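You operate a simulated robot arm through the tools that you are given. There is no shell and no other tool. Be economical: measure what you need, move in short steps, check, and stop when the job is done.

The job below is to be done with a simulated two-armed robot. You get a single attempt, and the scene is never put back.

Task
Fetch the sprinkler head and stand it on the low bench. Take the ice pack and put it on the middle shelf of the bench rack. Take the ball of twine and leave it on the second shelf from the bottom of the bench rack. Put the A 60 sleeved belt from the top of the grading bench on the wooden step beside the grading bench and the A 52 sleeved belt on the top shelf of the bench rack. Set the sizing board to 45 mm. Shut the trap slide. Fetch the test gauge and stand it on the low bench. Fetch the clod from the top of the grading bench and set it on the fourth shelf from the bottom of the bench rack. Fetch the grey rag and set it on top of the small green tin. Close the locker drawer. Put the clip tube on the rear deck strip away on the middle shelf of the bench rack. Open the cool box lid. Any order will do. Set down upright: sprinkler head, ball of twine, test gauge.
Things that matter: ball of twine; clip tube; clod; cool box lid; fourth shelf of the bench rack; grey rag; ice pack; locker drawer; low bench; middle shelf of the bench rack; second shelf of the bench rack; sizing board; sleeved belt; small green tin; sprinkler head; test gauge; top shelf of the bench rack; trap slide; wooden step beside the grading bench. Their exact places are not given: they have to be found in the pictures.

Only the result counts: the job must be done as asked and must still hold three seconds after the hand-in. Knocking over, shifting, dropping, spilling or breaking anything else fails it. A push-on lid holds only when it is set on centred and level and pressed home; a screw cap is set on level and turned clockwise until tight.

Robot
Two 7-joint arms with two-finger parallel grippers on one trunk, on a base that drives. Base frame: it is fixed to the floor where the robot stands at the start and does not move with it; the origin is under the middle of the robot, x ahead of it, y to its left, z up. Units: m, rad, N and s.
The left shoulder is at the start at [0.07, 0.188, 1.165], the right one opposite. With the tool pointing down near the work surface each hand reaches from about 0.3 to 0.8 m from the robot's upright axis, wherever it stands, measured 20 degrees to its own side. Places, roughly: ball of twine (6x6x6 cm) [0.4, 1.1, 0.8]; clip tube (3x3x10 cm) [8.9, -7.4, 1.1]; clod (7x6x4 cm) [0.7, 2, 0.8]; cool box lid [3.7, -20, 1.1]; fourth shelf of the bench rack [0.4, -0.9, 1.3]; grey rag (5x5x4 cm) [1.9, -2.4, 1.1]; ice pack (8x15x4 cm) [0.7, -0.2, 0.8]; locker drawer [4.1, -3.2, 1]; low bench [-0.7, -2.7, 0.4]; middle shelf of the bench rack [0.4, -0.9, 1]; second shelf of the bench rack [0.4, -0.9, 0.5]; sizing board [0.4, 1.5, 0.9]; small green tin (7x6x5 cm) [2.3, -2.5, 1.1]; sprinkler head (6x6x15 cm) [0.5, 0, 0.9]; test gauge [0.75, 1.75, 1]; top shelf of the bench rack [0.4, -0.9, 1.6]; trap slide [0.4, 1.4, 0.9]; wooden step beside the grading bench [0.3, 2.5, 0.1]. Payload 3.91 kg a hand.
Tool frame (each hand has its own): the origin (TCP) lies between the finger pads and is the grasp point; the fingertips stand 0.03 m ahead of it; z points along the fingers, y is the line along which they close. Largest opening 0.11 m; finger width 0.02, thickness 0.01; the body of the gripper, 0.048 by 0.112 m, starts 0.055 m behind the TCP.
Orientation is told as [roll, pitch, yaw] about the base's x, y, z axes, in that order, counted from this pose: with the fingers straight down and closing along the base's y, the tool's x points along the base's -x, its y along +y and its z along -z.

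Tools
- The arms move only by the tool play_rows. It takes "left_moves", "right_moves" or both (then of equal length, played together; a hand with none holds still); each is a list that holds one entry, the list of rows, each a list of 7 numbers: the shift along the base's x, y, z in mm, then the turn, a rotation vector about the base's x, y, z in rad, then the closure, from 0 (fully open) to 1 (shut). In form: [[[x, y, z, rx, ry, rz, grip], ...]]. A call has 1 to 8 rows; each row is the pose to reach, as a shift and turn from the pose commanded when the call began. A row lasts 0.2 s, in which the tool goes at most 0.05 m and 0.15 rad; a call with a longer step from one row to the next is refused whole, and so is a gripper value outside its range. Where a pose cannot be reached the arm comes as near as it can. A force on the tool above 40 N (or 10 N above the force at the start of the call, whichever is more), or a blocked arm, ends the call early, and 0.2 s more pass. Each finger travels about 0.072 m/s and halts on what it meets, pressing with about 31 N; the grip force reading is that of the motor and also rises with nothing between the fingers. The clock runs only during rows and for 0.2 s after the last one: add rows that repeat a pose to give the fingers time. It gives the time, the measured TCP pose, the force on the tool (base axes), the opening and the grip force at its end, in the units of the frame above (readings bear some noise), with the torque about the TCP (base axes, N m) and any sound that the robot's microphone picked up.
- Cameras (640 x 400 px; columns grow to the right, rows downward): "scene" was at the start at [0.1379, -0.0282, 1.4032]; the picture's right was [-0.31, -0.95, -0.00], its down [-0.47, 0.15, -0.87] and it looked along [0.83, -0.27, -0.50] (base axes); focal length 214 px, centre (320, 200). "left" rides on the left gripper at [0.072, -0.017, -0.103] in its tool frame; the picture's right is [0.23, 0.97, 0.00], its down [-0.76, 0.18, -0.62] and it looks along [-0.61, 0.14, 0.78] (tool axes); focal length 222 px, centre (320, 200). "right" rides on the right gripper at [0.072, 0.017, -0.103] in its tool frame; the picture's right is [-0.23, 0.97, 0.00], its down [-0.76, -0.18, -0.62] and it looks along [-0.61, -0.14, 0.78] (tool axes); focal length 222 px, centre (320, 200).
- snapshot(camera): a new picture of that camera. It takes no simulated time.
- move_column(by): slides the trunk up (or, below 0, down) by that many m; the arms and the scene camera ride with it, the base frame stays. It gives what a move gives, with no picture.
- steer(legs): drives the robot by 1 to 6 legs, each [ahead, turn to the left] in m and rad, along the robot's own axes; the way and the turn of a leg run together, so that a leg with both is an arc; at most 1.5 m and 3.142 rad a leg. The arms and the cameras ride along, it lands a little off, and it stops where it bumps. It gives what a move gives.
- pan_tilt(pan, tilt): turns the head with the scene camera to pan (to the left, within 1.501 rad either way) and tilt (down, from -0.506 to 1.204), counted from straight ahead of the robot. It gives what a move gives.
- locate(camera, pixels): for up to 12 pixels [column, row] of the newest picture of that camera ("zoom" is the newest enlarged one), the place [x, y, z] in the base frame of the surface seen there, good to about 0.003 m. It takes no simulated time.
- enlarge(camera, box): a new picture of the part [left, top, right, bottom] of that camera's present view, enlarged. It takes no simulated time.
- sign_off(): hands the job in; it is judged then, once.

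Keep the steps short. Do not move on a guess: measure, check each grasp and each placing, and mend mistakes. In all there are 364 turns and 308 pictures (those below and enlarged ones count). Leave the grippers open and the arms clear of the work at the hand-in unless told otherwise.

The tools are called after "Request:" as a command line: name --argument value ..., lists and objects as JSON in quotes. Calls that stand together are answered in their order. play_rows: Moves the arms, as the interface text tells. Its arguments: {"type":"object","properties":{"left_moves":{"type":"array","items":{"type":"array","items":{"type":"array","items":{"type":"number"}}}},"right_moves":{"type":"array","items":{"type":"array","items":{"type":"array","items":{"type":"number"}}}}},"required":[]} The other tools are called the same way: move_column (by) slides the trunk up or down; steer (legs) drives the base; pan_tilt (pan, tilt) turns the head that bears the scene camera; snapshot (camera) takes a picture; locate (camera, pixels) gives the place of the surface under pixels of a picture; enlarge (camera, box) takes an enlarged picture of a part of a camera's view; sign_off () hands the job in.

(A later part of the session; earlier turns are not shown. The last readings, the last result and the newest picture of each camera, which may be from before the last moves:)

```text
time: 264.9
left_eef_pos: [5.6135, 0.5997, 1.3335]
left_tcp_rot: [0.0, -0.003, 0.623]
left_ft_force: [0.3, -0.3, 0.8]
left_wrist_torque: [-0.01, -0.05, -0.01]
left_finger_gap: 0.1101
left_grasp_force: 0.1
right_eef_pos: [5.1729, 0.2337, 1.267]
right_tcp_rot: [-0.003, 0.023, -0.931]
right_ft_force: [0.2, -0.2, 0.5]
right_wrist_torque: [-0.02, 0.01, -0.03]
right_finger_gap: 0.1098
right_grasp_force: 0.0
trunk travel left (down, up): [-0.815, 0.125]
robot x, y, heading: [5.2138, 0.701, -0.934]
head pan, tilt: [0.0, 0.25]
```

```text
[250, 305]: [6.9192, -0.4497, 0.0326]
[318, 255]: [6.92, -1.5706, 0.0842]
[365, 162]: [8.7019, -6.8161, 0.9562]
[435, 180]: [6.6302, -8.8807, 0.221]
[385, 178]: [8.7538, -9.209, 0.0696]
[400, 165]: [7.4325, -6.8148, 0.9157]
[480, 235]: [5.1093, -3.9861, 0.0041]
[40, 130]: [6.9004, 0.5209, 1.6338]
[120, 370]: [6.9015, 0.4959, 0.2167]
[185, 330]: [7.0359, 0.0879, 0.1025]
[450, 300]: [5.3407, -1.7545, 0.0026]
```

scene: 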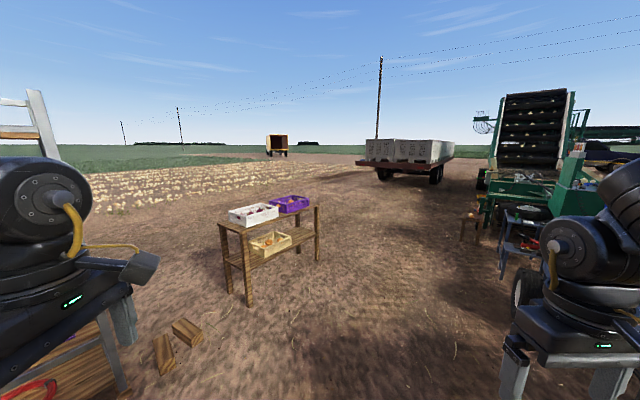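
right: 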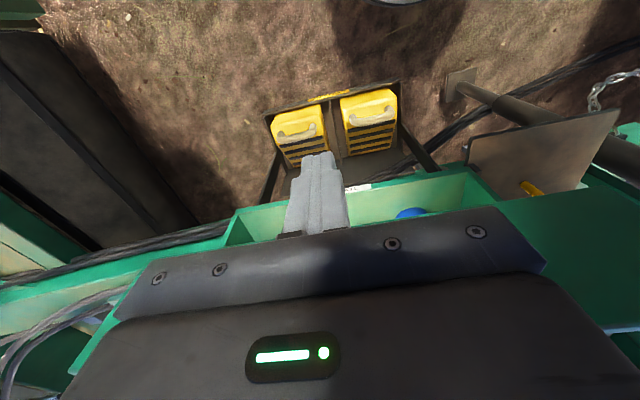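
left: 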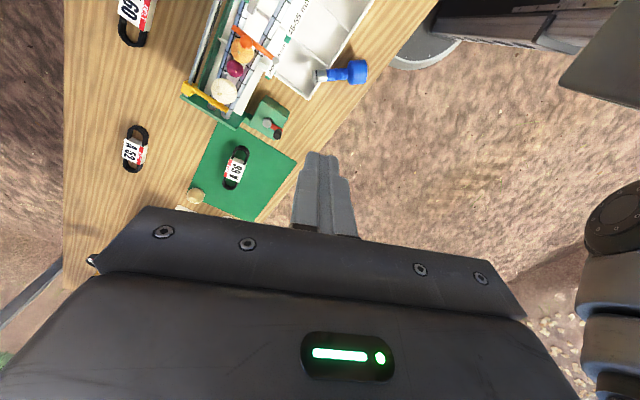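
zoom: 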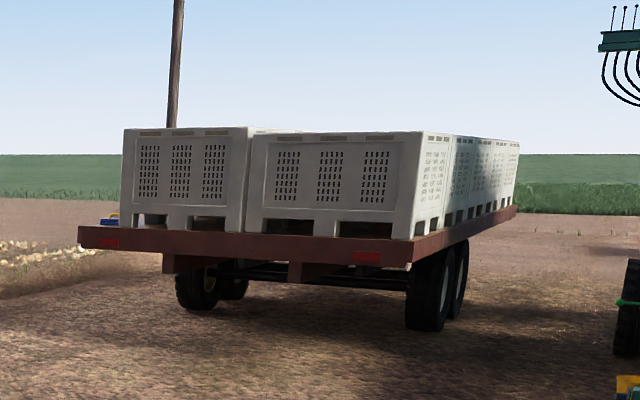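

Clear path to the trailer; its east deck strip seems to hold items. I drive there in stages.

Request:
steer --legs '[[0, -0.416], [1.5, 0], [1.5, 0], [0, 0.63], [1.5, 0], [1.5, 0]]'

Request:
steer --legs '[[1.5, 0], [0.5, 0], [0, -0.85], [1.0, 0]]'

Request:
pan_tilt --pan -0.7 --tilt 0.35

Request:
snapshot --camera "scene"

```text
time: 296.2
left_eef_pos: [8.4673, -4.2733, 1.333]
left_tcp_rot: [0.002, -0.001, 0.775]
left_ft_force: [1.2, 0.5, 0.0]
left_wrist_torque: [0.02, -0.02, 0.0]
left_finger_gap: 0.1102
left_grasp_force: 0.0
right_eef_pos: [8.0883, -4.7005, 1.2665]
right_tcp_rot: [0.0, 0.023, -0.779]
right_ft_force: [0.4, 0.8, -0.5]
right_wrist_torque: [-0.02, -0.02, -0.02]
right_finger_gap: 0.11
right_grasp_force: 0.0
trunk travel left (down, up): [-0.815, 0.125]
robot x, y, heading: [8.0543, -4.2335, -0.779]
head pan, tilt: [0.0, 0.25]
```

```text
time: 313.1
left_eef_pos: [9.5629, -7.0025, 1.332]
left_tcp_rot: [0.0, -0.003, -0.14]
left_ft_force: [0.4, -0.2, -0.1]
left_wrist_torque: [-0.02, 0.01, 0.0]
left_finger_gap: 0.1097
left_grasp_force: 0.2
right_eef_pos: [8.9914, -6.9612, 1.2669]
right_tcp_rot: [-0.002, 0.022, -1.695]
right_ft_force: [-0.2, 1.3, -0.5]
right_wrist_torque: [0.02, 0.03, -0.01]
right_finger_gap: 0.1099
right_grasp_force: 0.0
trunk travel left (down, up): [-0.815, 0.125]
robot x, y, heading: [9.3408, -6.6489, -1.698]
head pan, tilt: [0.0, 0.25]
```

```text
time: 314.2
left_eef_pos: [9.5615, -7.0028, 1.3318]
left_tcp_rot: [0.0, 0.0, -0.142]
left_ft_force: [0.0, 0.3, 0.5]
left_wrist_torque: [0.03, -0.01, 0.02]
left_finger_gap: 0.11
left_grasp_force: 0.0
right_eef_pos: [8.9917, -6.962, 1.267]
right_tcp_rot: [-0.002, 0.024, -1.696]
right_ft_force: [0.2, -0.5, 0.8]
right_wrist_torque: [-0.02, 0.0, 0.01]
right_finger_gap: 0.11
right_grasp_force: 0.1
trunk travel left (down, up): [-0.815, 0.125]
robot x, y, heading: [9.341, -6.6505, -1.697]
head pan, tilt: [-0.7, 0.351]
```

```text
212 pictures are left
```

scene: 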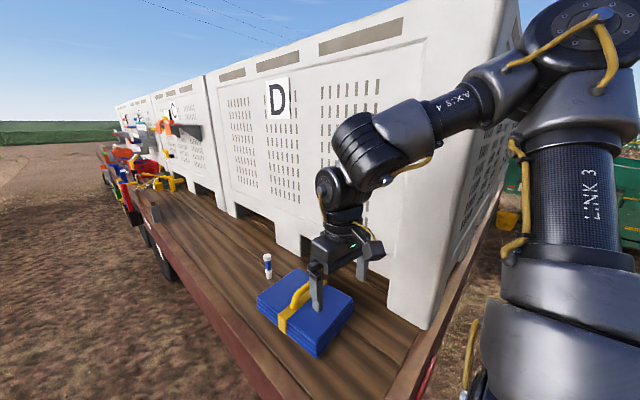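

I see the clip tube at (266,265) on the deck. I measure it and its surroundings.

Request:
enlarge --camera "scene" --box '[220, 220, 380, 360]'

Request:
locate --camera "zoom" --pixels '[[132, 110], [134, 125], [137, 155], [120, 165], [105, 240], [170, 250], [270, 160], [320, 220], [250, 130], [300, 215], [80, 310], [235, 330]]'

```text
2.86 times, centred on (300, 290) of scene
```

zoom: 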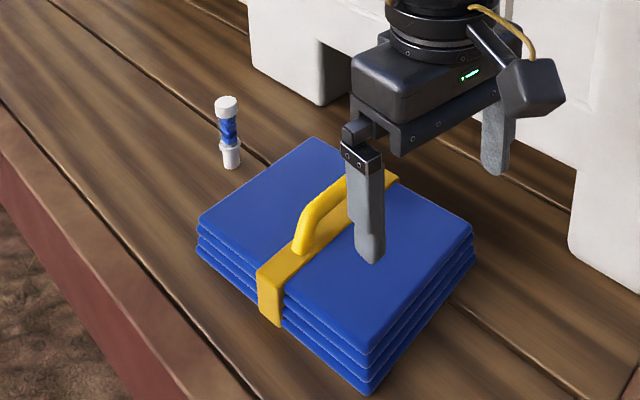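

```text
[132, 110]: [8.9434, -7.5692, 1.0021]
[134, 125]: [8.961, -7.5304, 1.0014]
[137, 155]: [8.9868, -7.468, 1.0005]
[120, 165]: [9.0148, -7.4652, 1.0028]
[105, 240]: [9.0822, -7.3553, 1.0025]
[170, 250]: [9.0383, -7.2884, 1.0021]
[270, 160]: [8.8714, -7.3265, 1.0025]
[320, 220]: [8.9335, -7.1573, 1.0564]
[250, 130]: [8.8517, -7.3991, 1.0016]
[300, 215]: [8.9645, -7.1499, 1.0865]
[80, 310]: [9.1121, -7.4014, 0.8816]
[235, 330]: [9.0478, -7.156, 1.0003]
```

Request:
locate --camera "zoom" --pixels '[[227, 106], [229, 130], [231, 155], [232, 168], [310, 150], [200, 225], [310, 220], [465, 230], [370, 390]]'

```text
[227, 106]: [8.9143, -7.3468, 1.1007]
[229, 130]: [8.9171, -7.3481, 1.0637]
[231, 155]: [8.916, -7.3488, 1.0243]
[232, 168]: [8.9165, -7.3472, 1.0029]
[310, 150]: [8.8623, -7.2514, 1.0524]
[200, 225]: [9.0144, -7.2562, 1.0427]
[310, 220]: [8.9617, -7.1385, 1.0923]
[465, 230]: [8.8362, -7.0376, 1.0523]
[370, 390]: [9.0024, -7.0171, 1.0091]
```

Request:
locate --camera "scene" --pixels '[[300, 190], [240, 170], [400, 280], [430, 100], [560, 50], [415, 170], [490, 90], [340, 130], [210, 150], [235, 190]]'

```text
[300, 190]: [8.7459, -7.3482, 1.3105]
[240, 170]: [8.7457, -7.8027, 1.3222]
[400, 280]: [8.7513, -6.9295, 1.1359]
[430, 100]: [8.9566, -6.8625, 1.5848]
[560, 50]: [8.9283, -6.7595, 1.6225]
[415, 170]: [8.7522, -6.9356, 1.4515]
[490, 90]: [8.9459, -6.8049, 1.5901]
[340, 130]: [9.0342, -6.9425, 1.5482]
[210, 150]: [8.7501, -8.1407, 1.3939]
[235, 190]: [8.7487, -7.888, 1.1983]
```

The left hand facing -x has the clearest approach (crate face at x=8.75). I reposition the base accordingly.

Request:
steer --legs '[[-0.5, 0], [0, 0.4], [0.9, 0], [0, -1.84]]'

Request:
pan_tilt --pan 0.4 --tilt 0.6

Request:
snapshot --camera "scene"

```text
time: 327.1
left_eef_pos: [9.3184, -7.2742, 1.332]
left_tcp_rot: [0.0, -0.001, -1.611]
left_ft_force: [0.4, -0.8, 0.0]
left_wrist_torque: [0.02, -0.01, 0.07]
left_finger_gap: 0.11
left_grasp_force: 0.0
right_eef_pos: [9.3029, -6.7026, 1.266]
right_tcp_rot: [-0.001, 0.021, 3.117]
right_ft_force: [-0.5, 0.0, -0.1]
right_wrist_torque: [-0.04, 0.02, 0.0]
right_finger_gap: 0.1103
right_grasp_force: 0.1
trunk travel left (down, up): [-0.815, 0.125]
robot x, y, heading: [9.6505, -7.0162, 3.116]
head pan, tilt: [-0.7, 0.351]
```

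```text
time: 328.4
left_eef_pos: [9.3197, -7.2735, 1.3324]
left_tcp_rot: [0.0, -0.002, -1.61]
left_ft_force: [-0.5, 0.4, -0.4]
left_wrist_torque: [0.01, 0.0, 0.01]
left_finger_gap: 0.1099
left_grasp_force: 0.0
right_eef_pos: [9.3022, -6.7014, 1.2656]
right_tcp_rot: [-0.002, 0.023, 3.117]
right_ft_force: [0.0, -0.6, 0.1]
right_wrist_torque: [0.0, 0.02, 0.0]
right_finger_gap: 0.11
right_grasp_force: 0.2
trunk travel left (down, up): [-0.815, 0.125]
robot x, y, heading: [9.6443, -7.0169, 3.12]
head pan, tilt: [0.4, 0.6]
```

```text
210 pictures are left
```

scene: 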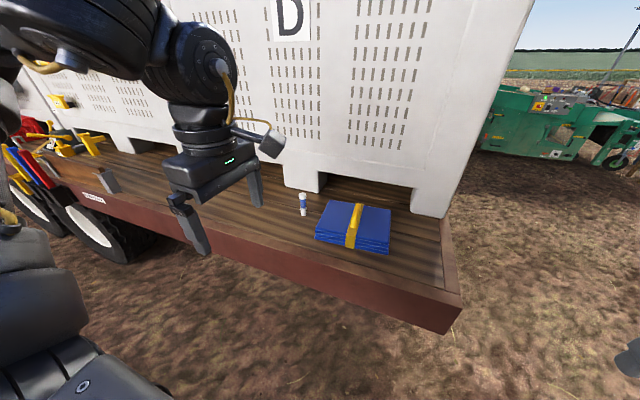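

First rotate the left hand's yaw (relative 0), then tilt 0.7 forward.

Request:
play_rows --left_moves '[[[0, 0, 0, 0, 0, -0.145, 0], [0, 0, 0, 0, 0, -0.29, 0], [0, 0, 0, 0, 0, -0.435, 0], [0, 0, 0, 0, 0, -0.58, 0], [0, 0, 0, 0, 0, -0.725, 0], [0, 0, 0, 0, 0, -0.87, 0], [0, 0, 0, 0, 0, -1.015, 0], [0, 0, 0, 0, 0, -1.16, 0]]]'

Request:
play_rows --left_moves '[[[0, 0, 0, 0, 0, -0.13, 0], [0, 0, 0, 0, 0, -0.26, 0], [0, 0, 0, 0, 0, -0.39, 0]]]'

Request:
play_rows --left_moves '[[[-10, 0, 0, 0, 0.14, 0, 0], [-20, 0, 0, 0, 0.28, 0, 0], [-30, 0, 0, 0, 0.42, 0, 0], [-40, 0, 0, 0, 0.56, 0, 0], [-50, 0, 0, 0, 0.7, 0, 0]]]'

```text
time: 330.2
left_eef_pos: [9.3193, -7.2723, 1.3317]
left_tcp_rot: [0.0, -0.002, -2.772]
left_ft_force: [0.6, 0.4, 0.0]
left_wrist_torque: [-0.01, 0.01, -0.03]
left_finger_gap: 0.1099
left_grasp_force: 0.0
right_eef_pos: [9.3031, -6.7017, 1.2675]
right_tcp_rot: [-0.001, 0.021, 3.116]
right_ft_force: [0.5, 0.0, 0.1]
right_wrist_torque: [-0.01, -0.03, 0.01]
right_finger_gap: 0.1102
right_grasp_force: 0.0
trunk travel left (down, up): [-0.815, 0.125]
robot x, y, heading: [9.647, -7.0192, 3.117]
head pan, tilt: [0.4, 0.6]
```

```text
time: 331.1
left_eef_pos: [9.3291, -7.2639, 1.3256]
left_tcp_rot: [-0.001, -0.003, 3.122]
left_ft_force: [0.3, 0.1, 0.6]
left_wrist_torque: [0.03, 0.01, -0.01]
left_finger_gap: 0.11
left_grasp_force: 0.1
left hand out of reach, approached as far as the arm can: row 3
right_eef_pos: [9.3025, -6.7006, 1.2663]
right_tcp_rot: [-0.001, 0.023, 3.117]
right_ft_force: [-0.1, 0.8, 0.5]
right_wrist_torque: [-0.02, 0.02, 0.0]
right_finger_gap: 0.1097
right_grasp_force: 0.0
trunk travel left (down, up): [-0.815, 0.125]
robot x, y, heading: [9.6463, -7.0199, 3.116]
head pan, tilt: [0.4, 0.6]
```

```text
time: 332.2
left_eef_pos: [9.2568, -7.278, 1.3555]
left_tcp_rot: [0.036, -0.585, 3.083]
left_ft_force: [-0.1, 0.2, -0.2]
left_wrist_torque: [0.01, -0.04, 0.03]
left_finger_gap: 0.1101
left_grasp_force: 0.1
left hand out of reach, approached as far as the arm can: row 3, 4, 5
right_eef_pos: [9.3, -6.6993, 1.2652]
right_tcp_rot: [0.0, 0.027, 3.119]
right_ft_force: [-0.4, 0.1, -0.5]
right_wrist_torque: [-0.03, -0.06, 0.01]
right_finger_gap: 0.1098
right_grasp_force: 0.1
trunk travel left (down, up): [-0.815, 0.125]
robot x, y, heading: [9.6483, -7.0168, 3.118]
head pan, tilt: [0.4, 0.6]
```

Request:
steer --legs '[[0.2, 0]]'

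Request:
play_rows --left_moves '[[[0, -10, -40, 0, 0, 0, 0], [0, -20, -80, 0, 0, 0, 0], [0, -35, -120, 0, 0.05, 0, 0], [0, -50, -160, 0, 0.1, 0, 0.1], [0, -65, -200, 0, 0.12, 0, 0.2], [0, -75, -240, 0, 0.12, 0, 0.3]]]'

Request:
snapshot --camera "left"

```text
time: 333.9
left_eef_pos: [9.0593, -7.2767, 1.3575]
left_tcp_rot: [0.034, -0.589, 3.087]
left_ft_force: [-0.3, -0.1, 0.4]
left_wrist_torque: [0.01, 0.04, -0.02]
left_finger_gap: 0.1099
left_grasp_force: 0.0
right_eef_pos: [9.1, -6.6972, 1.2679]
right_tcp_rot: [-0.003, 0.022, 3.12]
right_ft_force: [-0.6, 0.0, 0.7]
right_wrist_torque: [0.02, 0.04, 0.03]
right_finger_gap: 0.11
right_grasp_force: 0.1
trunk travel left (down, up): [-0.815, 0.125]
robot x, y, heading: [9.4439, -7.0132, 3.124]
head pan, tilt: [0.4, 0.6]
```

```text
time: 335.3
left_eef_pos: [8.9502, -7.2892, 1.1839]
left_tcp_rot: [0.042, -0.704, 3.087]
left_ft_force: [-0.9, -0.2, -0.3]
left_wrist_torque: [0.02, -0.04, 0.0]
left_finger_gap: 0.077
left_grasp_force: 0.1
left hand out of reach, approached as far as the arm can: row 1, 2, 3, 4, 5, 6
right_eef_pos: [9.093, -6.7005, 1.2651]
right_tcp_rot: [-0.006, 0.025, 3.122]
right_ft_force: [-0.7, -0.4, -0.5]
right_wrist_torque: [0.02, -0.05, -0.03]
right_finger_gap: 0.1099
right_grasp_force: 0.1
trunk travel left (down, up): [-0.815, 0.125]
robot x, y, heading: [9.4431, -7.0139, 3.117]
head pan, tilt: [0.4, 0.6]
```

```text
209 pictures are left
```

left: 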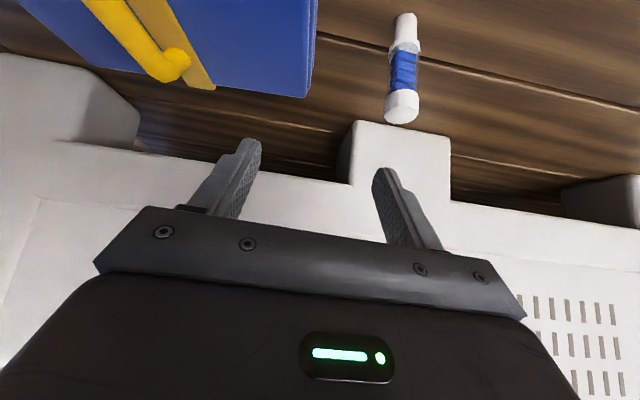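

Request:
play_rows --left_moves '[[[15, -15, 0, 0, 0, 0, 0.3], [35, -35, 0, 0, 0, 0, 0.3], [55, -55, 0, 0, 0, 0, 0.3], [70, -66, 0, 0, 0, 0, 0.3]]]'

Request:
move_column --by -0.11

Request:
snapshot --camera "left"

```text
time: 336.3
left_eef_pos: [8.9539, -7.2884, 1.1849]
left_tcp_rot: [0.045, -0.706, 3.084]
left_ft_force: [-0.2, 0.1, 0.7]
left_wrist_torque: [-0.02, 0.02, 0.02]
left_finger_gap: 0.0767
left_grasp_force: 0.0
left hand out of reach, approached as far as the arm can: row 1, 2, 3, 4
right_eef_pos: [9.098, -6.6984, 1.2671]
right_tcp_rot: [-0.004, 0.022, 3.12]
right_ft_force: [0.5, -0.4, 0.1]
right_wrist_torque: [0.02, -0.01, -0.02]
right_finger_gap: 0.1101
right_grasp_force: 0.0
trunk travel left (down, up): [-0.815, 0.125]
robot x, y, heading: [9.4426, -7.0144, 3.121]
head pan, tilt: [0.4, 0.6]
```

```text
time: 337.6
left_eef_pos: [8.9519, -7.2863, 1.0829]
left_tcp_rot: [0.035, -0.73, 3.093]
left_ft_force: [9.0, -0.1, 16.5]
left_wrist_torque: [0.69, -0.07, -0.49]
left_finger_gap: 0.0766
left_grasp_force: 0.2
right_eef_pos: [9.0996, -6.6985, 1.1573]
right_tcp_rot: [-0.002, 0.021, 3.121]
right_ft_force: [0.2, 0.6, 0.8]
right_wrist_torque: [-0.02, -0.01, -0.01]
right_finger_gap: 0.11
right_grasp_force: 0.1
trunk travel left (down, up): [-0.705, 0.235]
robot x, y, heading: [9.4424, -7.0151, 3.121]
head pan, tilt: [0.4, 0.6]
stopped: the force on the tool passed its limit (the readings are from after the stop); the commanded pose is now the measured one
```

```text
208 pictures are left
```

left: 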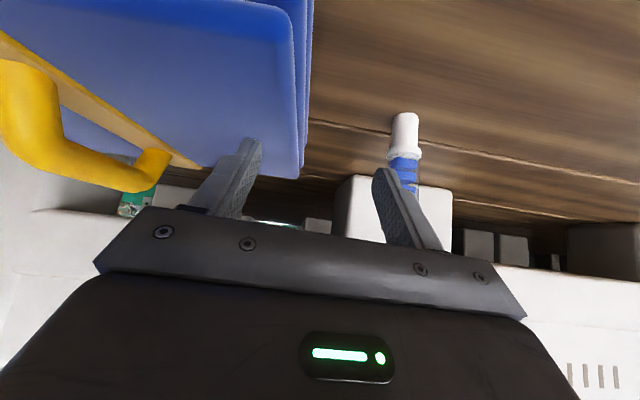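

The left finger pressed on the blue pad stack. I raise the trunk again and check.

Request:
move_column --by 0.1

Request:
enlarge --camera "scene" --box '[260, 150, 420, 290]'

```text
time: 339.0
left_eef_pos: [8.9491, -7.2855, 1.1807]
left_tcp_rot: [0.039, -0.725, 3.092]
left_ft_force: [0.3, 0.8, -0.2]
left_wrist_torque: [0.0, 0.01, 0.03]
left_finger_gap: 0.0769
left_grasp_force: 0.0
right_eef_pos: [9.0975, -6.6985, 1.2563]
right_tcp_rot: [-0.002, 0.021, 3.121]
right_ft_force: [0.4, 0.1, -0.8]
right_wrist_torque: [0.03, 0.02, 0.02]
right_finger_gap: 0.11
right_grasp_force: 0.1
trunk travel left (down, up): [-0.805, 0.135]
robot x, y, heading: [9.4478, -7.0142, 3.124]
head pan, tilt: [0.4, 0.6]
```

```text
2.86 times, centred on (340, 220) of scene
```

zoom: 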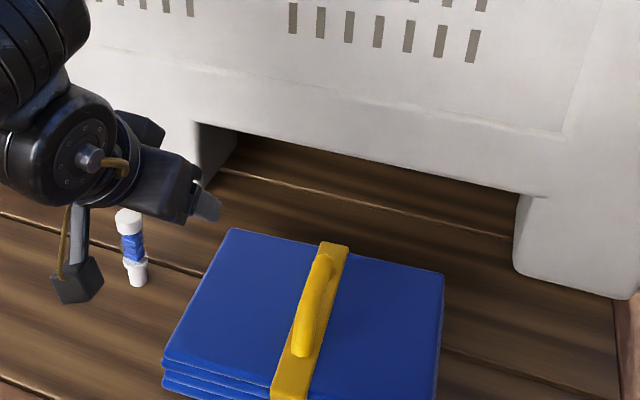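

Request:
locate --camera "zoom" --pixels '[[236, 236], [172, 350], [440, 282], [128, 222], [133, 248], [138, 275]]'

```text
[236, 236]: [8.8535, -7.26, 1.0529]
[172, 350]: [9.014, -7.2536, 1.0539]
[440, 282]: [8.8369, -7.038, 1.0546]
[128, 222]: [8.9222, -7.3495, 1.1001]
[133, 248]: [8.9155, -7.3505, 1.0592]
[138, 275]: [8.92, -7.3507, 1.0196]
```

Pads and tube are unmoved. Turning the base 0.25 rad left brings the hand right behind the tube without arm strain.

Request:
steer --legs '[[0, 0.25]]'

Request:
snapshot --camera "left"

```text
time: 340.2
left_eef_pos: [9.0323, -7.3989, 1.1806]
left_tcp_rot: [0.04, -0.724, -2.942]
left_ft_force: [0.1, -0.1, -0.5]
left_wrist_torque: [-0.01, 0.01, 0.02]
left_finger_gap: 0.0771
left_grasp_force: 0.0
right_eef_pos: [9.0297, -6.7921, 1.2561]
right_tcp_rot: [-0.001, 0.023, -2.915]
right_ft_force: [1.1, -0.3, 0.0]
right_wrist_torque: [-0.02, -0.02, -0.02]
right_finger_gap: 0.11
right_grasp_force: 0.1
trunk travel left (down, up): [-0.805, 0.135]
robot x, y, heading: [9.4411, -7.0119, -2.913]
head pan, tilt: [0.4, 0.6]
```

```text
206 pictures are left
```

left: 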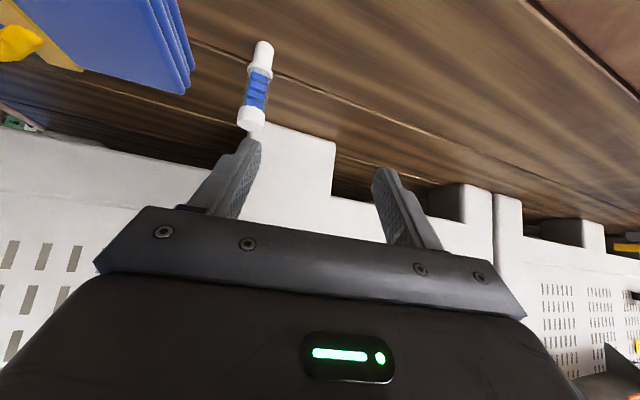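

Request:
play_rows --left_moves '[[[0, 25, 0, 0, 0, 0, 0.3], [0, 50, 0, 0, 0, 0, 0.3], [0, 70, 0, 0, 0, 0, 0.3]]]'

Request:
snapshot --camera "left"

```text
time: 341.0
left_eef_pos: [9.0284, -7.3307, 1.18]
left_tcp_rot: [0.037, -0.722, -2.94]
left_ft_force: [0.5, -0.2, -0.5]
left_wrist_torque: [0.02, 0.01, -0.03]
left_finger_gap: 0.0772
left_grasp_force: 0.0
left hand out of reach, approached as far as the arm can: row 3
right_eef_pos: [9.0291, -6.7944, 1.2576]
right_tcp_rot: [-0.001, 0.022, -2.914]
right_ft_force: [-0.4, -0.1, 0.2]
right_wrist_torque: [0.02, -0.01, 0.0]
right_finger_gap: 0.11
right_grasp_force: 0.1
trunk travel left (down, up): [-0.805, 0.135]
robot x, y, heading: [9.4433, -7.0153, -2.911]
head pan, tilt: [0.4, 0.6]
```

```text
205 pictures are left
```

left: 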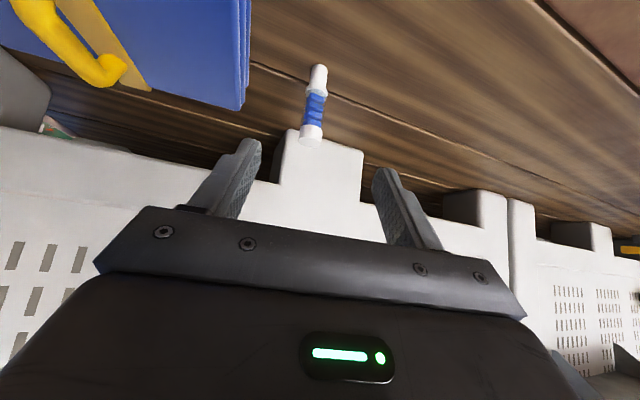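

Request:
move_column --by -0.11

Request:
snapshot --camera "left"

```text
time: 342.5
left_eef_pos: [9.0296, -7.3283, 1.0716]
left_tcp_rot: [0.04, -0.722, -2.942]
left_ft_force: [0.6, 0.2, 0.1]
left_wrist_torque: [-0.02, 0.0, 0.0]
left_finger_gap: 0.0772
left_grasp_force: 0.0
right_eef_pos: [9.0306, -6.7929, 1.1466]
right_tcp_rot: [-0.003, 0.023, -2.913]
right_ft_force: [-0.2, 0.3, 0.5]
right_wrist_torque: [0.02, 0.0, -0.01]
right_finger_gap: 0.1104
right_grasp_force: 0.0
trunk travel left (down, up): [-0.695, 0.245]
robot x, y, heading: [9.4428, -7.0171, -2.917]
head pan, tilt: [0.4, 0.6]
```

```text
204 pictures are left
```

left: 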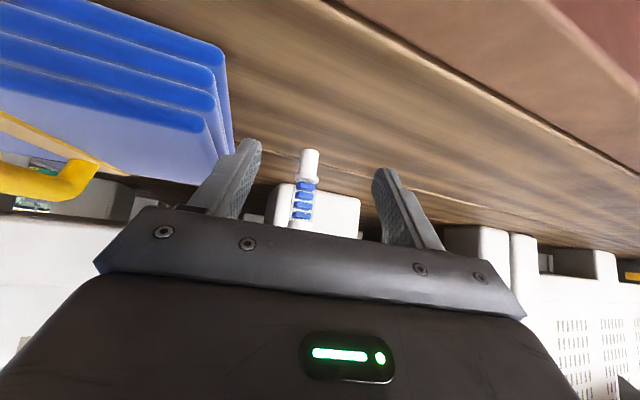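

Request:
play_rows --left_moves '[[[-25, -5, -3, 0, 0, 0, 0.3], [-50, -10, -6, 0, 0, 0, 0.3], [-75, -15, -9, 0, 0, 0, 0.3], [-98, -20, -12, 0, 0, 0, 0.3], [-115, -23, -14, 0, 0, 0, 0.3]]]'

Request:
snapshot --camera "left"

```text
time: 343.7
left_eef_pos: [8.9249, -7.3341, 1.0543]
left_tcp_rot: [0.038, -0.724, -2.933]
left_ft_force: [1.0, -0.6, 0.9]
left_wrist_torque: [-0.03, 0.02, 0.01]
left_finger_gap: 0.0773
left_grasp_force: 0.0
left hand out of reach, approached as far as the arm can: row 4, 5
right_eef_pos: [9.0295, -6.7951, 1.1475]
right_tcp_rot: [-0.002, 0.023, -2.912]
right_ft_force: [0.2, -0.7, 0.1]
right_wrist_torque: [0.0, -0.03, -0.01]
right_finger_gap: 0.11
right_grasp_force: 0.1
trunk travel left (down, up): [-0.695, 0.245]
robot x, y, heading: [9.4429, -7.0144, -2.917]
head pan, tilt: [0.4, 0.6]
```

```text
203 pictures are left
```

left: 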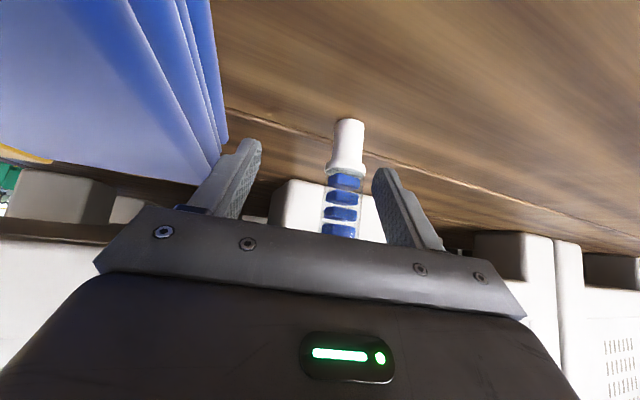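

Request:
steer --legs '[[0.018, 0.02]]'

Request:
snapshot --camera "left"

```text
time: 344.4
left_eef_pos: [8.918, -7.3448, 1.0571]
left_tcp_rot: [0.041, -0.728, -2.918]
left_ft_force: [0.9, -0.2, 0.9]
left_wrist_torque: [0.0, 0.01, 0.04]
left_finger_gap: 0.0769
left_grasp_force: 0.1
right_eef_pos: [9.0117, -6.803, 1.1474]
right_tcp_rot: [-0.003, 0.02, -2.894]
right_ft_force: [0.7, 0.0, 0.2]
right_wrist_torque: [-0.03, 0.0, 0.0]
right_finger_gap: 0.11
right_grasp_force: 0.1
trunk travel left (down, up): [-0.695, 0.245]
robot x, y, heading: [9.4273, -7.014, -2.893]
head pan, tilt: [0.4, 0.6]
```

```text
202 pictures are left
```

left: 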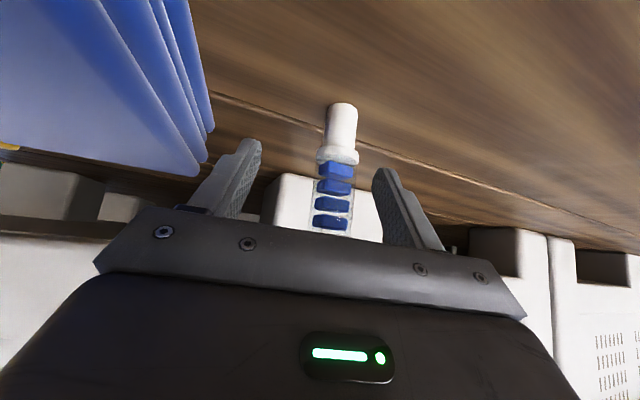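

Request:
play_rows --left_moves '[[[0, 0, 0, 0, 0, 0, 0.5], [0, 0, 0, 0, 0, 0, 0.7], [0, 0, 0, 0, 0, 0, 0.85], [0, 0, 0, 0, 0, 0, 1], [0, 0, 0, 0, 0, 0, 1]]]'

Request:
snapshot --camera "left"

```text
time: 345.6
left_eef_pos: [8.9139, -7.3456, 1.0561]
left_tcp_rot: [0.041, -0.728, -2.918]
left_ft_force: [-2.1, 0.8, 4.7]
left_wrist_torque: [0.06, 0.09, 0.0]
left_finger_gap: 0.0252
left_grasp_force: 30.8
right_eef_pos: [9.0099, -6.8039, 1.1479]
right_tcp_rot: [-0.001, 0.023, -2.892]
right_ft_force: [0.2, 0.0, 0.6]
right_wrist_torque: [-0.02, 0.0, 0.0]
right_finger_gap: 0.11
right_grasp_force: 0.0
trunk travel left (down, up): [-0.695, 0.245]
robot x, y, heading: [9.4238, -7.0167, -2.895]
head pan, tilt: [0.4, 0.6]
```

```text
201 pictures are left
```

left: 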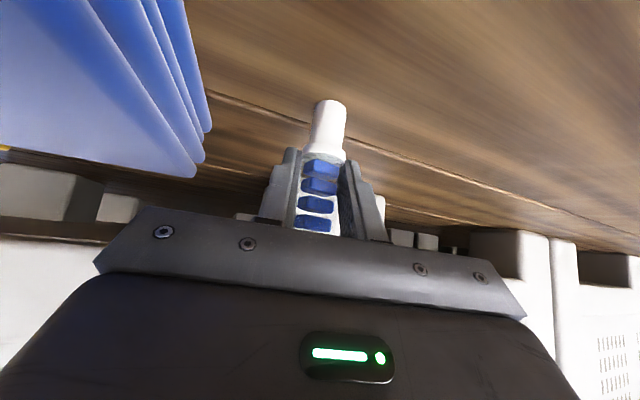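

Clip tube gripped (25 mm). I raise it, back off, and check.

Request:
move_column --by 0.2

Request:
steer --legs '[[-0.35, 0]]'

Request:
snapshot --camera "left"

```text
time: 347.8
left_eef_pos: [8.9134, -7.3458, 1.2551]
left_tcp_rot: [0.039, -0.727, -2.917]
left_ft_force: [-0.6, 0.4, -1.3]
left_wrist_torque: [0.01, -0.02, 0.01]
left_finger_gap: 0.0249
left_grasp_force: 30.7
right_eef_pos: [9.0091, -6.8051, 1.3474]
right_tcp_rot: [-0.002, 0.023, -2.894]
right_ft_force: [-0.2, -0.3, 0.3]
right_wrist_torque: [0.01, 0.01, 0.01]
right_finger_gap: 0.1099
right_grasp_force: 0.0
trunk travel left (down, up): [-0.895, 0.045]
robot x, y, heading: [9.4274, -7.0166, -2.891]
head pan, tilt: [0.4, 0.6]
```

```text
time: 350.1
left_eef_pos: [9.2513, -7.2628, 1.2543]
left_tcp_rot: [0.039, -0.722, -2.914]
left_ft_force: [-0.6, 0.2, -0.7]
left_wrist_torque: [-0.02, -0.03, 0.0]
left_finger_gap: 0.0246
left_grasp_force: 31.1
right_eef_pos: [9.3436, -6.7203, 1.347]
right_tcp_rot: [-0.002, 0.025, -2.891]
right_ft_force: [-0.9, 0.0, -0.4]
right_wrist_torque: [0.01, 0.0, -0.01]
right_finger_gap: 0.1103
right_grasp_force: 0.1
trunk travel left (down, up): [-0.895, 0.045]
robot x, y, heading: [9.762, -6.9337, -2.893]
head pan, tilt: [0.4, 0.6]
```

```text
200 pictures are left
```

left: 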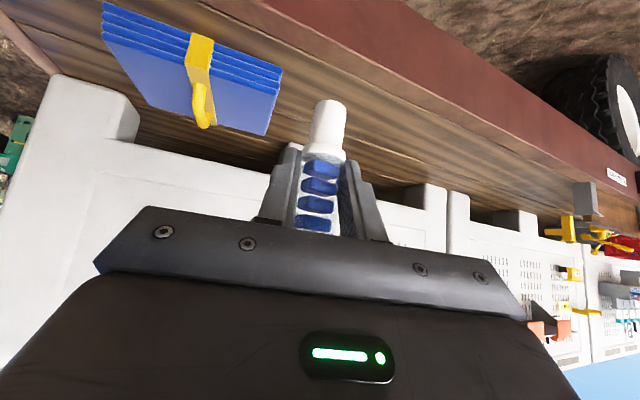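

Tube held. I drive back the way I came, in two calls.

Request:
steer --legs '[[0, -1.49], [1.3, 0], [0, 0.456], [1.5, 0], [1.5, 0], [1.5, 0]]'

Request:
steer --legs '[[0.4, 0], [0, -0.566], [1.5, 0], [1.5, 0], [0.2, 0], [0, 1.47]]'

```text
time: 382.6
left_eef_pos: [5.4821, -2.3892, 1.2554]
left_tcp_rot: [0.04, -0.727, 2.372]
left_ft_force: [0.2, -0.1, -0.2]
left_wrist_torque: [0.02, -0.02, 0.01]
left_finger_gap: 0.0251
left_grasp_force: 31.0
right_eef_pos: [5.9876, -2.1741, 1.3464]
right_tcp_rot: [-0.002, 0.022, 2.394]
right_ft_force: [-0.8, 0.0, 0.8]
right_wrist_torque: [0.03, -0.01, -0.03]
right_finger_gap: 0.1101
right_grasp_force: 0.1
trunk travel left (down, up): [-0.895, 0.045]
robot x, y, heading: [6.0332, -2.6388, 2.394]
head pan, tilt: [0.4, 0.6]
```

```text
time: 405.8
left_eef_pos: [4.3785, 0.5188, 1.2556]
left_tcp_rot: [0.042, -0.726, -3.031]
left_ft_force: [-1.0, -0.6, -0.4]
left_wrist_torque: [0.0, -0.01, -0.01]
left_finger_gap: 0.0246
left_grasp_force: 31.2
right_eef_pos: [4.5336, 1.0463, 1.3457]
right_tcp_rot: [-0.002, 0.023, -3.009]
right_ft_force: [-0.2, 0.2, 0.5]
right_wrist_torque: [-0.02, 0.01, -0.02]
right_finger_gap: 0.11
right_grasp_force: 0.0
trunk travel left (down, up): [-0.895, 0.045]
robot x, y, heading: [4.9236, 0.7893, -3.009]
head pan, tilt: [0.4, 0.6]
```

Request:
steer --legs '[[1.5, 0], [1.2, 0]]'

Request:
pan_tilt --pan 0.1 --tilt 0.5

Request:
snapshot --camera "scene"

```text
time: 418.9
left_eef_pos: [1.7206, 0.1516, 1.2552]
left_tcp_rot: [0.04, -0.726, -3.025]
left_ft_force: [0.2, -1.1, -0.6]
left_wrist_torque: [0.04, -0.01, -0.02]
left_finger_gap: 0.0247
left_grasp_force: 31.0
right_eef_pos: [1.8721, 0.6777, 1.3475]
right_tcp_rot: [-0.002, 0.022, -3.005]
right_ft_force: [0.6, -0.4, -0.2]
right_wrist_torque: [-0.01, 0.02, 0.0]
right_finger_gap: 0.1102
right_grasp_force: 0.1
trunk travel left (down, up): [-0.895, 0.045]
robot x, y, heading: [2.2638, 0.4224, -3.003]
head pan, tilt: [0.4, 0.6]
```

```text
time: 419.7
left_eef_pos: [1.7187, 0.1509, 1.2553]
left_tcp_rot: [0.039, -0.724, -3.026]
left_ft_force: [0.8, 0.4, -0.3]
left_wrist_torque: [0.02, 0.03, 0.02]
left_finger_gap: 0.0252
left_grasp_force: 30.9
right_eef_pos: [1.8705, 0.6783, 1.3478]
right_tcp_rot: [-0.002, 0.024, -3.003]
right_ft_force: [0.1, -0.8, 0.7]
right_wrist_torque: [0.02, -0.03, 0.01]
right_finger_gap: 0.11
right_grasp_force: 0.1
trunk travel left (down, up): [-0.895, 0.045]
robot x, y, heading: [2.2636, 0.4214, -3.005]
head pan, tilt: [0.099, 0.499]
```

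```text
199 pictures are left
```

scene: 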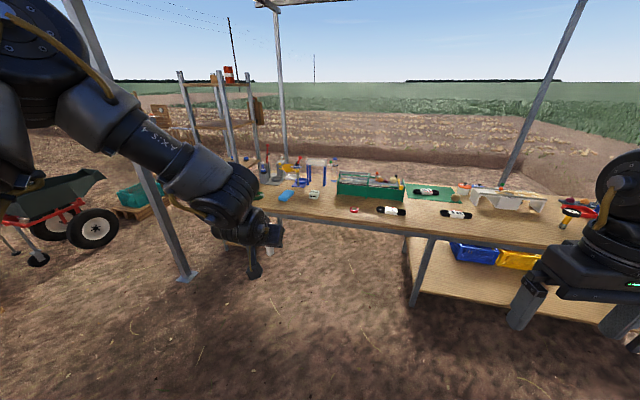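

Good overview. I drive to about (1.25,0.05) with heading -2.08, for the right hand to reach the ice pack from the far side.

Request:
steer --legs '[[0, 0.215], [1.08, 0], [0, 0.715]]'

Request:
pan_tilt --pan -0.5 --tilt 0.8

Request:
snapshot --camera "scene"

```text
time: 427.9
left_eef_pos: [1.146, -0.5433, 1.2561]
left_tcp_rot: [0.042, -0.726, -2.098]
left_ft_force: [-0.5, -0.9, -0.4]
left_wrist_torque: [-0.02, -0.04, -0.01]
left_finger_gap: 0.025
left_grasp_force: 31.0
right_eef_pos: [0.8149, -0.1052, 1.3474]
right_tcp_rot: [-0.002, 0.022, -2.075]
right_ft_force: [-0.2, -0.8, -0.8]
right_wrist_torque: [0.03, -0.02, 0.01]
right_finger_gap: 0.11
right_grasp_force: 0.0
trunk travel left (down, up): [-0.895, 0.045]
robot x, y, heading: [1.2512, 0.0562, -2.075]
head pan, tilt: [0.099, 0.499]
```

```text
time: 428.9
left_eef_pos: [1.1468, -0.544, 1.255]
left_tcp_rot: [0.04, -0.727, -2.097]
left_ft_force: [-0.4, -0.4, -0.3]
left_wrist_torque: [-0.02, 0.04, -0.01]
left_finger_gap: 0.0251
left_grasp_force: 31.1
right_eef_pos: [0.8162, -0.1063, 1.3475]
right_tcp_rot: [-0.005, 0.024, -2.073]
right_ft_force: [0.1, -0.4, 0.1]
right_wrist_torque: [0.01, 0.0, 0.01]
right_finger_gap: 0.1098
right_grasp_force: 0.1
trunk travel left (down, up): [-0.895, 0.045]
robot x, y, heading: [1.2498, 0.0538, -2.073]
head pan, tilt: [-0.499, 0.799]
```

```text
198 pictures are left
```

scene: 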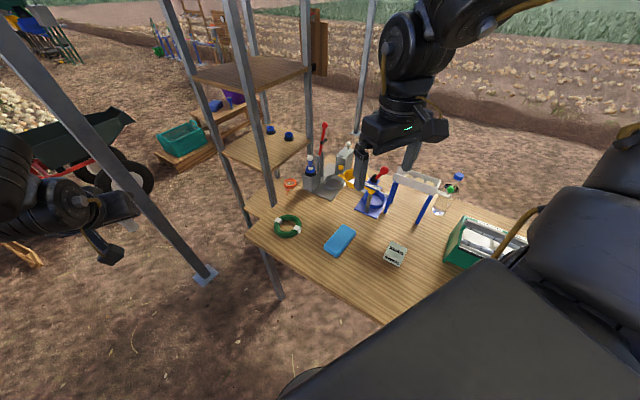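

I rotate the right hand by +1.94 to align across the pack while moving over it.

Request:
play_rows --right_moves '[[[-15, -15, 0, 0, 0, 0.145, 0], [-30, -30, 0, 0, 0, 0.29, 0], [-45, -45, 0, 0, 0, 0.435, 0], [-60, -60, 0, 0, 0, 0.58, 0], [-75, -75, 0, 0, 0, 0.725, 0], [-90, -90, 0, 0, 0, 0.87, 0], [-105, -105, 0, 0, 0, 1.015, 0], [-120, -120, 0, 0, 0, 1.16, 0]]]'

Request:
play_rows --right_moves '[[[-5, -8, 0, 0, 0, 0.14, 0], [-10, -16, 0, 0, 0, 0.28, 0], [-14, -20, 0, 0, 0, 0.42, 0], [-14, -20, 0, 0, 0, 0.56, 0], [-14, -20, 0, 0, 0, 0.7, 0], [-14, -20, 0, 0, 0, 0.78, 0]]]'

Request:
move_column --by -0.26

Request:
snapshot --camera "right"

```text
time: 430.7
left_eef_pos: [1.1454, -0.5455, 1.2546]
left_tcp_rot: [0.04, -0.724, -2.095]
left_ft_force: [0.9, -0.3, 0.0]
left_wrist_torque: [0.06, 0.03, 0.0]
left_finger_gap: 0.0249
left_grasp_force: 31.1
right_eef_pos: [0.6929, -0.2269, 1.3474]
right_tcp_rot: [-0.001, 0.023, -0.912]
right_ft_force: [-0.6, 0.0, 0.3]
right_wrist_torque: [0.02, 0.01, -0.02]
right_finger_gap: 0.1099
right_grasp_force: 0.0
trunk travel left (down, up): [-0.895, 0.045]
robot x, y, heading: [1.2514, 0.0512, -2.069]
head pan, tilt: [-0.499, 0.799]
```

```text
time: 432.1
left_eef_pos: [1.1462, -0.5442, 1.2549]
left_tcp_rot: [0.041, -0.725, -2.095]
left_ft_force: [-0.3, 0.1, -1.2]
left_wrist_torque: [0.02, 0.04, -0.01]
left_finger_gap: 0.0249
left_grasp_force: 30.3
right_eef_pos: [0.6815, -0.2458, 1.3471]
right_tcp_rot: [-0.003, 0.023, -0.13]
right_ft_force: [-0.5, 0.1, 0.3]
right_wrist_torque: [0.04, -0.01, 0.03]
right_finger_gap: 0.1099
right_grasp_force: 0.1
trunk travel left (down, up): [-0.895, 0.045]
robot x, y, heading: [1.2548, 0.0519, -2.069]
head pan, tilt: [-0.499, 0.799]
```

```text
time: 434.8
left_eef_pos: [1.1481, -0.5445, 0.9953]
left_tcp_rot: [0.037, -0.726, -2.096]
left_ft_force: [0.6, -0.1, 0.0]
left_wrist_torque: [0.02, 0.03, 0.0]
left_finger_gap: 0.0249
left_grasp_force: 31.2
right_eef_pos: [0.6802, -0.2465, 1.0881]
right_tcp_rot: [-0.003, 0.023, -0.132]
right_ft_force: [-0.1, 0.4, -0.7]
right_wrist_torque: [-0.01, 0.02, 0.01]
right_finger_gap: 0.1101
right_grasp_force: 0.1
trunk travel left (down, up): [-0.635, 0.305]
robot x, y, heading: [1.2523, 0.0526, -2.073]
head pan, tilt: [-0.499, 0.799]
```

```text
197 pictures are left
```

right: 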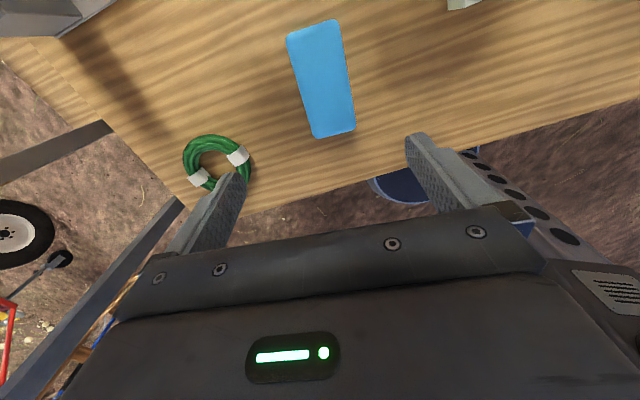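

Request:
locate --camera "right" --pixels '[[290, 40], [333, 25], [315, 133], [352, 126], [322, 80]]'

Request:
play_rows --right_moves '[[[0, 0, -45, 0, 0, 0, 0], [0, 0, -90, 0, 0, 0, 0], [0, 0, -135, 0, 0, 0, 0], [0, 0, -165, 0, 0, 0, 0]]]'

Request:
snapshot --camera "right"

```text
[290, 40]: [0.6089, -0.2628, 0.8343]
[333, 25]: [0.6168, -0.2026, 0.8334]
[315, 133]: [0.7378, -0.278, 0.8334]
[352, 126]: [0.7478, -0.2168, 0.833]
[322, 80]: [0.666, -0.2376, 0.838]
```

```text
time: 435.8
left_eef_pos: [1.1461, -0.5449, 0.995]
left_tcp_rot: [0.039, -0.724, -2.097]
left_ft_force: [-0.2, 0.8, 0.0]
left_wrist_torque: [-0.02, 0.01, 0.01]
left_finger_gap: 0.0251
left_grasp_force: 31.1
right_eef_pos: [0.6821, -0.2468, 0.9217]
right_tcp_rot: [-0.004, 0.021, -0.131]
right_ft_force: [-0.2, 0.0, 0.4]
right_wrist_torque: [0.01, -0.01, -0.01]
right_finger_gap: 0.11
right_grasp_force: 0.0
trunk travel left (down, up): [-0.635, 0.305]
robot x, y, heading: [1.2539, 0.0561, -2.07]
head pan, tilt: [-0.499, 0.799]
```

```text
196 pictures are left
```

right: 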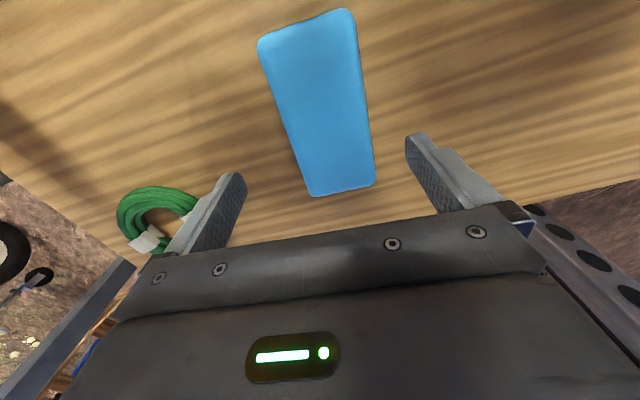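

Request:
play_rows --right_moves '[[[-2, 6, 0, 0, 0, 0, 0.15], [-2, 6, 0, 0, 0, 0, 0.24], [-2, 6, -40, 0, 0, 0, 0.24], [-2, 6, -70, 0, 0, 0, 0.24], [-2, 6, -84, 0, 0, 0, 0.24], [-2, 6, -84, 0, 0, 0, 0.5], [-2, 6, -84, 0, 0, 0, 1], [-2, 6, -84, 0, 0, 0, 1]]]'

Request:
snapshot --camera "right"

```text
time: 437.6
left_eef_pos: [1.1471, -0.5451, 0.994]
left_tcp_rot: [0.04, -0.725, -2.095]
left_ft_force: [-0.1, -0.8, 0.2]
left_wrist_torque: [-0.01, -0.02, 0.0]
left_finger_gap: 0.0249
left_grasp_force: 30.7
right_eef_pos: [0.6813, -0.2413, 0.8403]
right_tcp_rot: [-0.003, 0.025, -0.132]
right_ft_force: [-0.6, -0.6, 2.7]
right_wrist_torque: [-0.29, -0.1, 0.04]
right_finger_gap: 0.0754
right_grasp_force: 31.6
trunk travel left (down, up): [-0.635, 0.305]
robot x, y, heading: [1.2576, 0.0548, -2.073]
head pan, tilt: [-0.499, 0.799]
```

```text
195 pictures are left
```

right: 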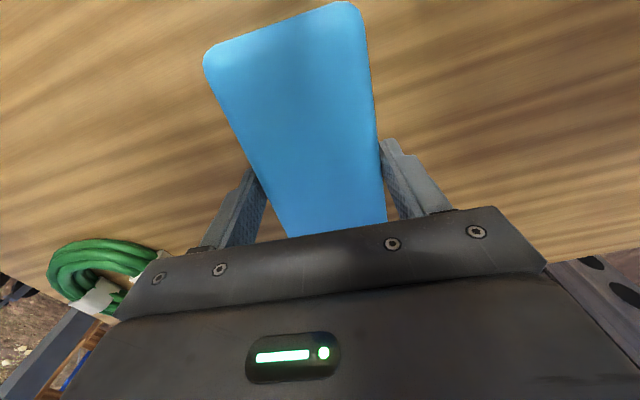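

Ice pack gripped (75 mm). I lift it and raise the trunk.

Request:
play_rows --right_moves '[[[0, 0, 40, 0, 0, 0, 1], [0, 0, 80, 0, 0, 0, 1], [0, 0, 120, 0, 0, 0, 1], [0, 0, 160, 0, 0, 0, 1], [0, 0, 200, 0, 0, 0, 1], [10, 10, 230, 0, 0, 0, 1]]]'

Request:
move_column --by 0.15

Request:
snapshot --camera "right"

```text
time: 439.0
left_eef_pos: [1.1481, -0.5439, 0.9959]
left_tcp_rot: [0.04, -0.725, -2.096]
left_ft_force: [-0.1, -0.6, -0.2]
left_wrist_torque: [-0.01, 0.0, 0.0]
left_finger_gap: 0.0248
left_grasp_force: 31.1
right_eef_pos: [0.6897, -0.2312, 1.0695]
right_tcp_rot: [-0.004, 0.023, -0.132]
right_ft_force: [0.8, -0.4, -3.5]
right_wrist_torque: [-0.02, 0.01, -0.02]
right_finger_gap: 0.0756
right_grasp_force: 31.4
trunk travel left (down, up): [-0.635, 0.305]
robot x, y, heading: [1.2509, 0.0508, -2.073]
head pan, tilt: [-0.499, 0.799]
```

```text
time: 440.7
left_eef_pos: [1.146, -0.5434, 1.1453]
left_tcp_rot: [0.041, -0.724, -2.095]
left_ft_force: [0.3, 1.2, 0.4]
left_wrist_torque: [-0.02, 0.0, 0.01]
left_finger_gap: 0.0249
left_grasp_force: 31.1
right_eef_pos: [0.6887, -0.2328, 1.2186]
right_tcp_rot: [-0.002, 0.021, -0.134]
right_ft_force: [0.1, 0.3, -4.0]
right_wrist_torque: [0.03, -0.02, -0.03]
right_finger_gap: 0.0753
right_grasp_force: 31.1
trunk travel left (down, up): [-0.785, 0.155]
robot x, y, heading: [1.2582, 0.0506, -2.071]
head pan, tilt: [-0.499, 0.799]
```

```text
194 pictures are left
```

right: 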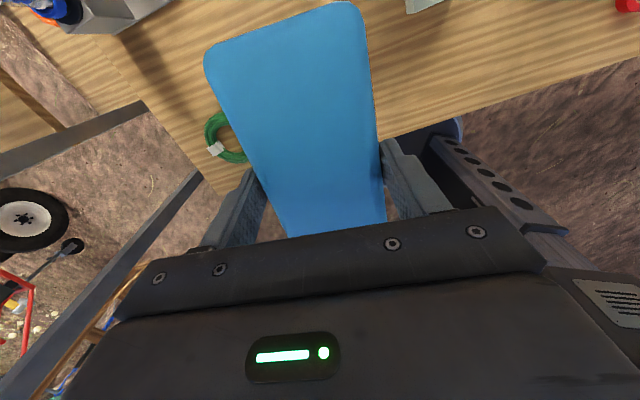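

Request:
move_column --by 0.15

Request:
steer --legs '[[-0.65, 0], [0, 0.55], [1.5, 0], [0.92, 0], [0, -1.62]]'

Request:
steer --legs '[[1.5, 0], [0.6, 0], [0, -1.57]]'

```text
time: 442.5
left_eef_pos: [1.1472, -0.5447, 1.2943]
left_tcp_rot: [0.04, -0.725, -2.096]
left_ft_force: [-0.2, 0.0, -0.5]
left_wrist_torque: [0.02, 0.0, -0.02]
left_finger_gap: 0.0247
left_grasp_force: 30.8
right_eef_pos: [0.6881, -0.2323, 1.3694]
right_tcp_rot: [-0.004, 0.022, -0.135]
right_ft_force: [0.6, 0.4, -3.1]
right_wrist_torque: [0.01, -0.03, -0.02]
right_finger_gap: 0.0753
right_grasp_force: 31.1
trunk travel left (down, up): [-0.935, 0.005]
robot x, y, heading: [1.2554, 0.0571, -2.069]
head pan, tilt: [-0.499, 0.799]
```

```text
time: 462.9
left_eef_pos: [1.077, -1.9624, 1.2945]
left_tcp_rot: [0.039, -0.724, 3.115]
left_ft_force: [0.1, -0.6, -0.7]
left_wrist_torque: [-0.06, 0.02, 0.02]
left_finger_gap: 0.0248
left_grasp_force: 31.1
right_eef_pos: [1.1336, -1.4113, 1.3694]
right_tcp_rot: [-0.002, 0.023, -1.208]
right_ft_force: [-0.2, -0.3, -3.6]
right_wrist_torque: [-0.02, -0.01, 0.01]
right_finger_gap: 0.075
right_grasp_force: 30.9
trunk travel left (down, up): [-0.935, 0.005]
robot x, y, heading: [1.6534, -1.7723, 3.132]
head pan, tilt: [-0.499, 0.799]
```

```text
time: 477.1
left_eef_pos: [-0.6033, -1.1349, 1.2948]
left_tcp_rot: [0.04, -0.725, 1.503]
left_ft_force: [0.8, -0.6, 0.8]
left_wrist_torque: [0.0, -0.01, -0.01]
left_finger_gap: 0.0247
left_grasp_force: 31.0
right_eef_pos: [-0.0553, -1.212, 1.3698]
right_tcp_rot: [-0.001, 0.021, -2.818]
right_ft_force: [-1.0, -0.9, -4.0]
right_wrist_torque: [-0.06, -0.02, 0.01]
right_finger_gap: 0.0748
right_grasp_force: 30.9
trunk travel left (down, up): [-0.935, 0.005]
robot x, y, heading: [-0.436, -1.7166, 1.524]
head pan, tilt: [-0.499, 0.799]
```

I drive north beside the rack and turn to face it (+x).

Request:
steer --legs '[[0.95, 0], [0, -1.52]]'

Request:
pan_tilt --pan -0.2 --tilt 0.4

Request:
snapshot --camera "scene"

```text
time: 483.9
left_eef_pos: [-0.1784, -0.2041, 1.2956]
left_tcp_rot: [0.036, -0.723, 0.869]
left_ft_force: [0.3, -0.6, 0.6]
left_wrist_torque: [-0.05, 0.01, -0.03]
left_finger_gap: 0.0247
left_grasp_force: 32.0
right_eef_pos: [0.2145, -0.5849, 1.3696]
right_tcp_rot: [-0.017, 0.022, 2.839]
right_ft_force: [-0.5, 1.1, -3.5]
right_wrist_torque: [-0.04, 0.01, 0.01]
right_finger_gap: 0.0747
right_grasp_force: 30.6
trunk travel left (down, up): [-0.935, 0.005]
robot x, y, heading: [-0.3925, -0.7713, 0.892]
head pan, tilt: [-0.499, 0.799]
stopped in leg 2: the force on the tool passed its limit (the readings are from after the stop); the commanded pose is now the measured one
```

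```text
time: 484.8
left_eef_pos: [-0.1744, -0.2062, 1.2954]
left_tcp_rot: [0.04, -0.724, 0.864]
left_ft_force: [-0.3, 0.0, -0.2]
left_wrist_torque: [0.0, 0.04, -0.01]
left_finger_gap: 0.0249
left_grasp_force: 30.7
right_eef_pos: [0.22, -0.5875, 1.3684]
right_tcp_rot: [-0.019, 0.02, 2.838]
right_ft_force: [0.9, 3.3, -3.5]
right_wrist_torque: [-0.23, 0.06, -0.07]
right_finger_gap: 0.0747
right_grasp_force: 30.8
trunk travel left (down, up): [-0.935, 0.005]
robot x, y, heading: [-0.3904, -0.7748, 0.893]
head pan, tilt: [-0.201, 0.4]
```

```text
193 pictures are left
```

scene: 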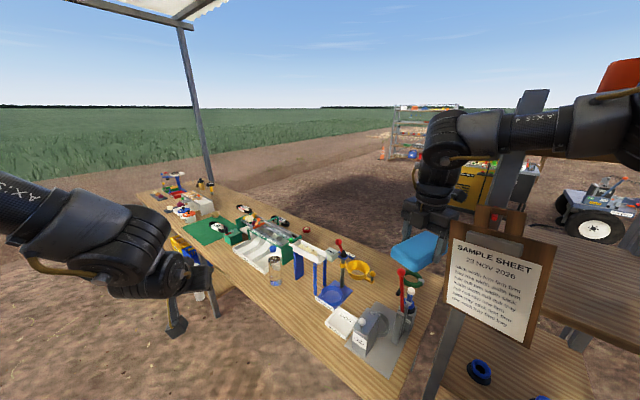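

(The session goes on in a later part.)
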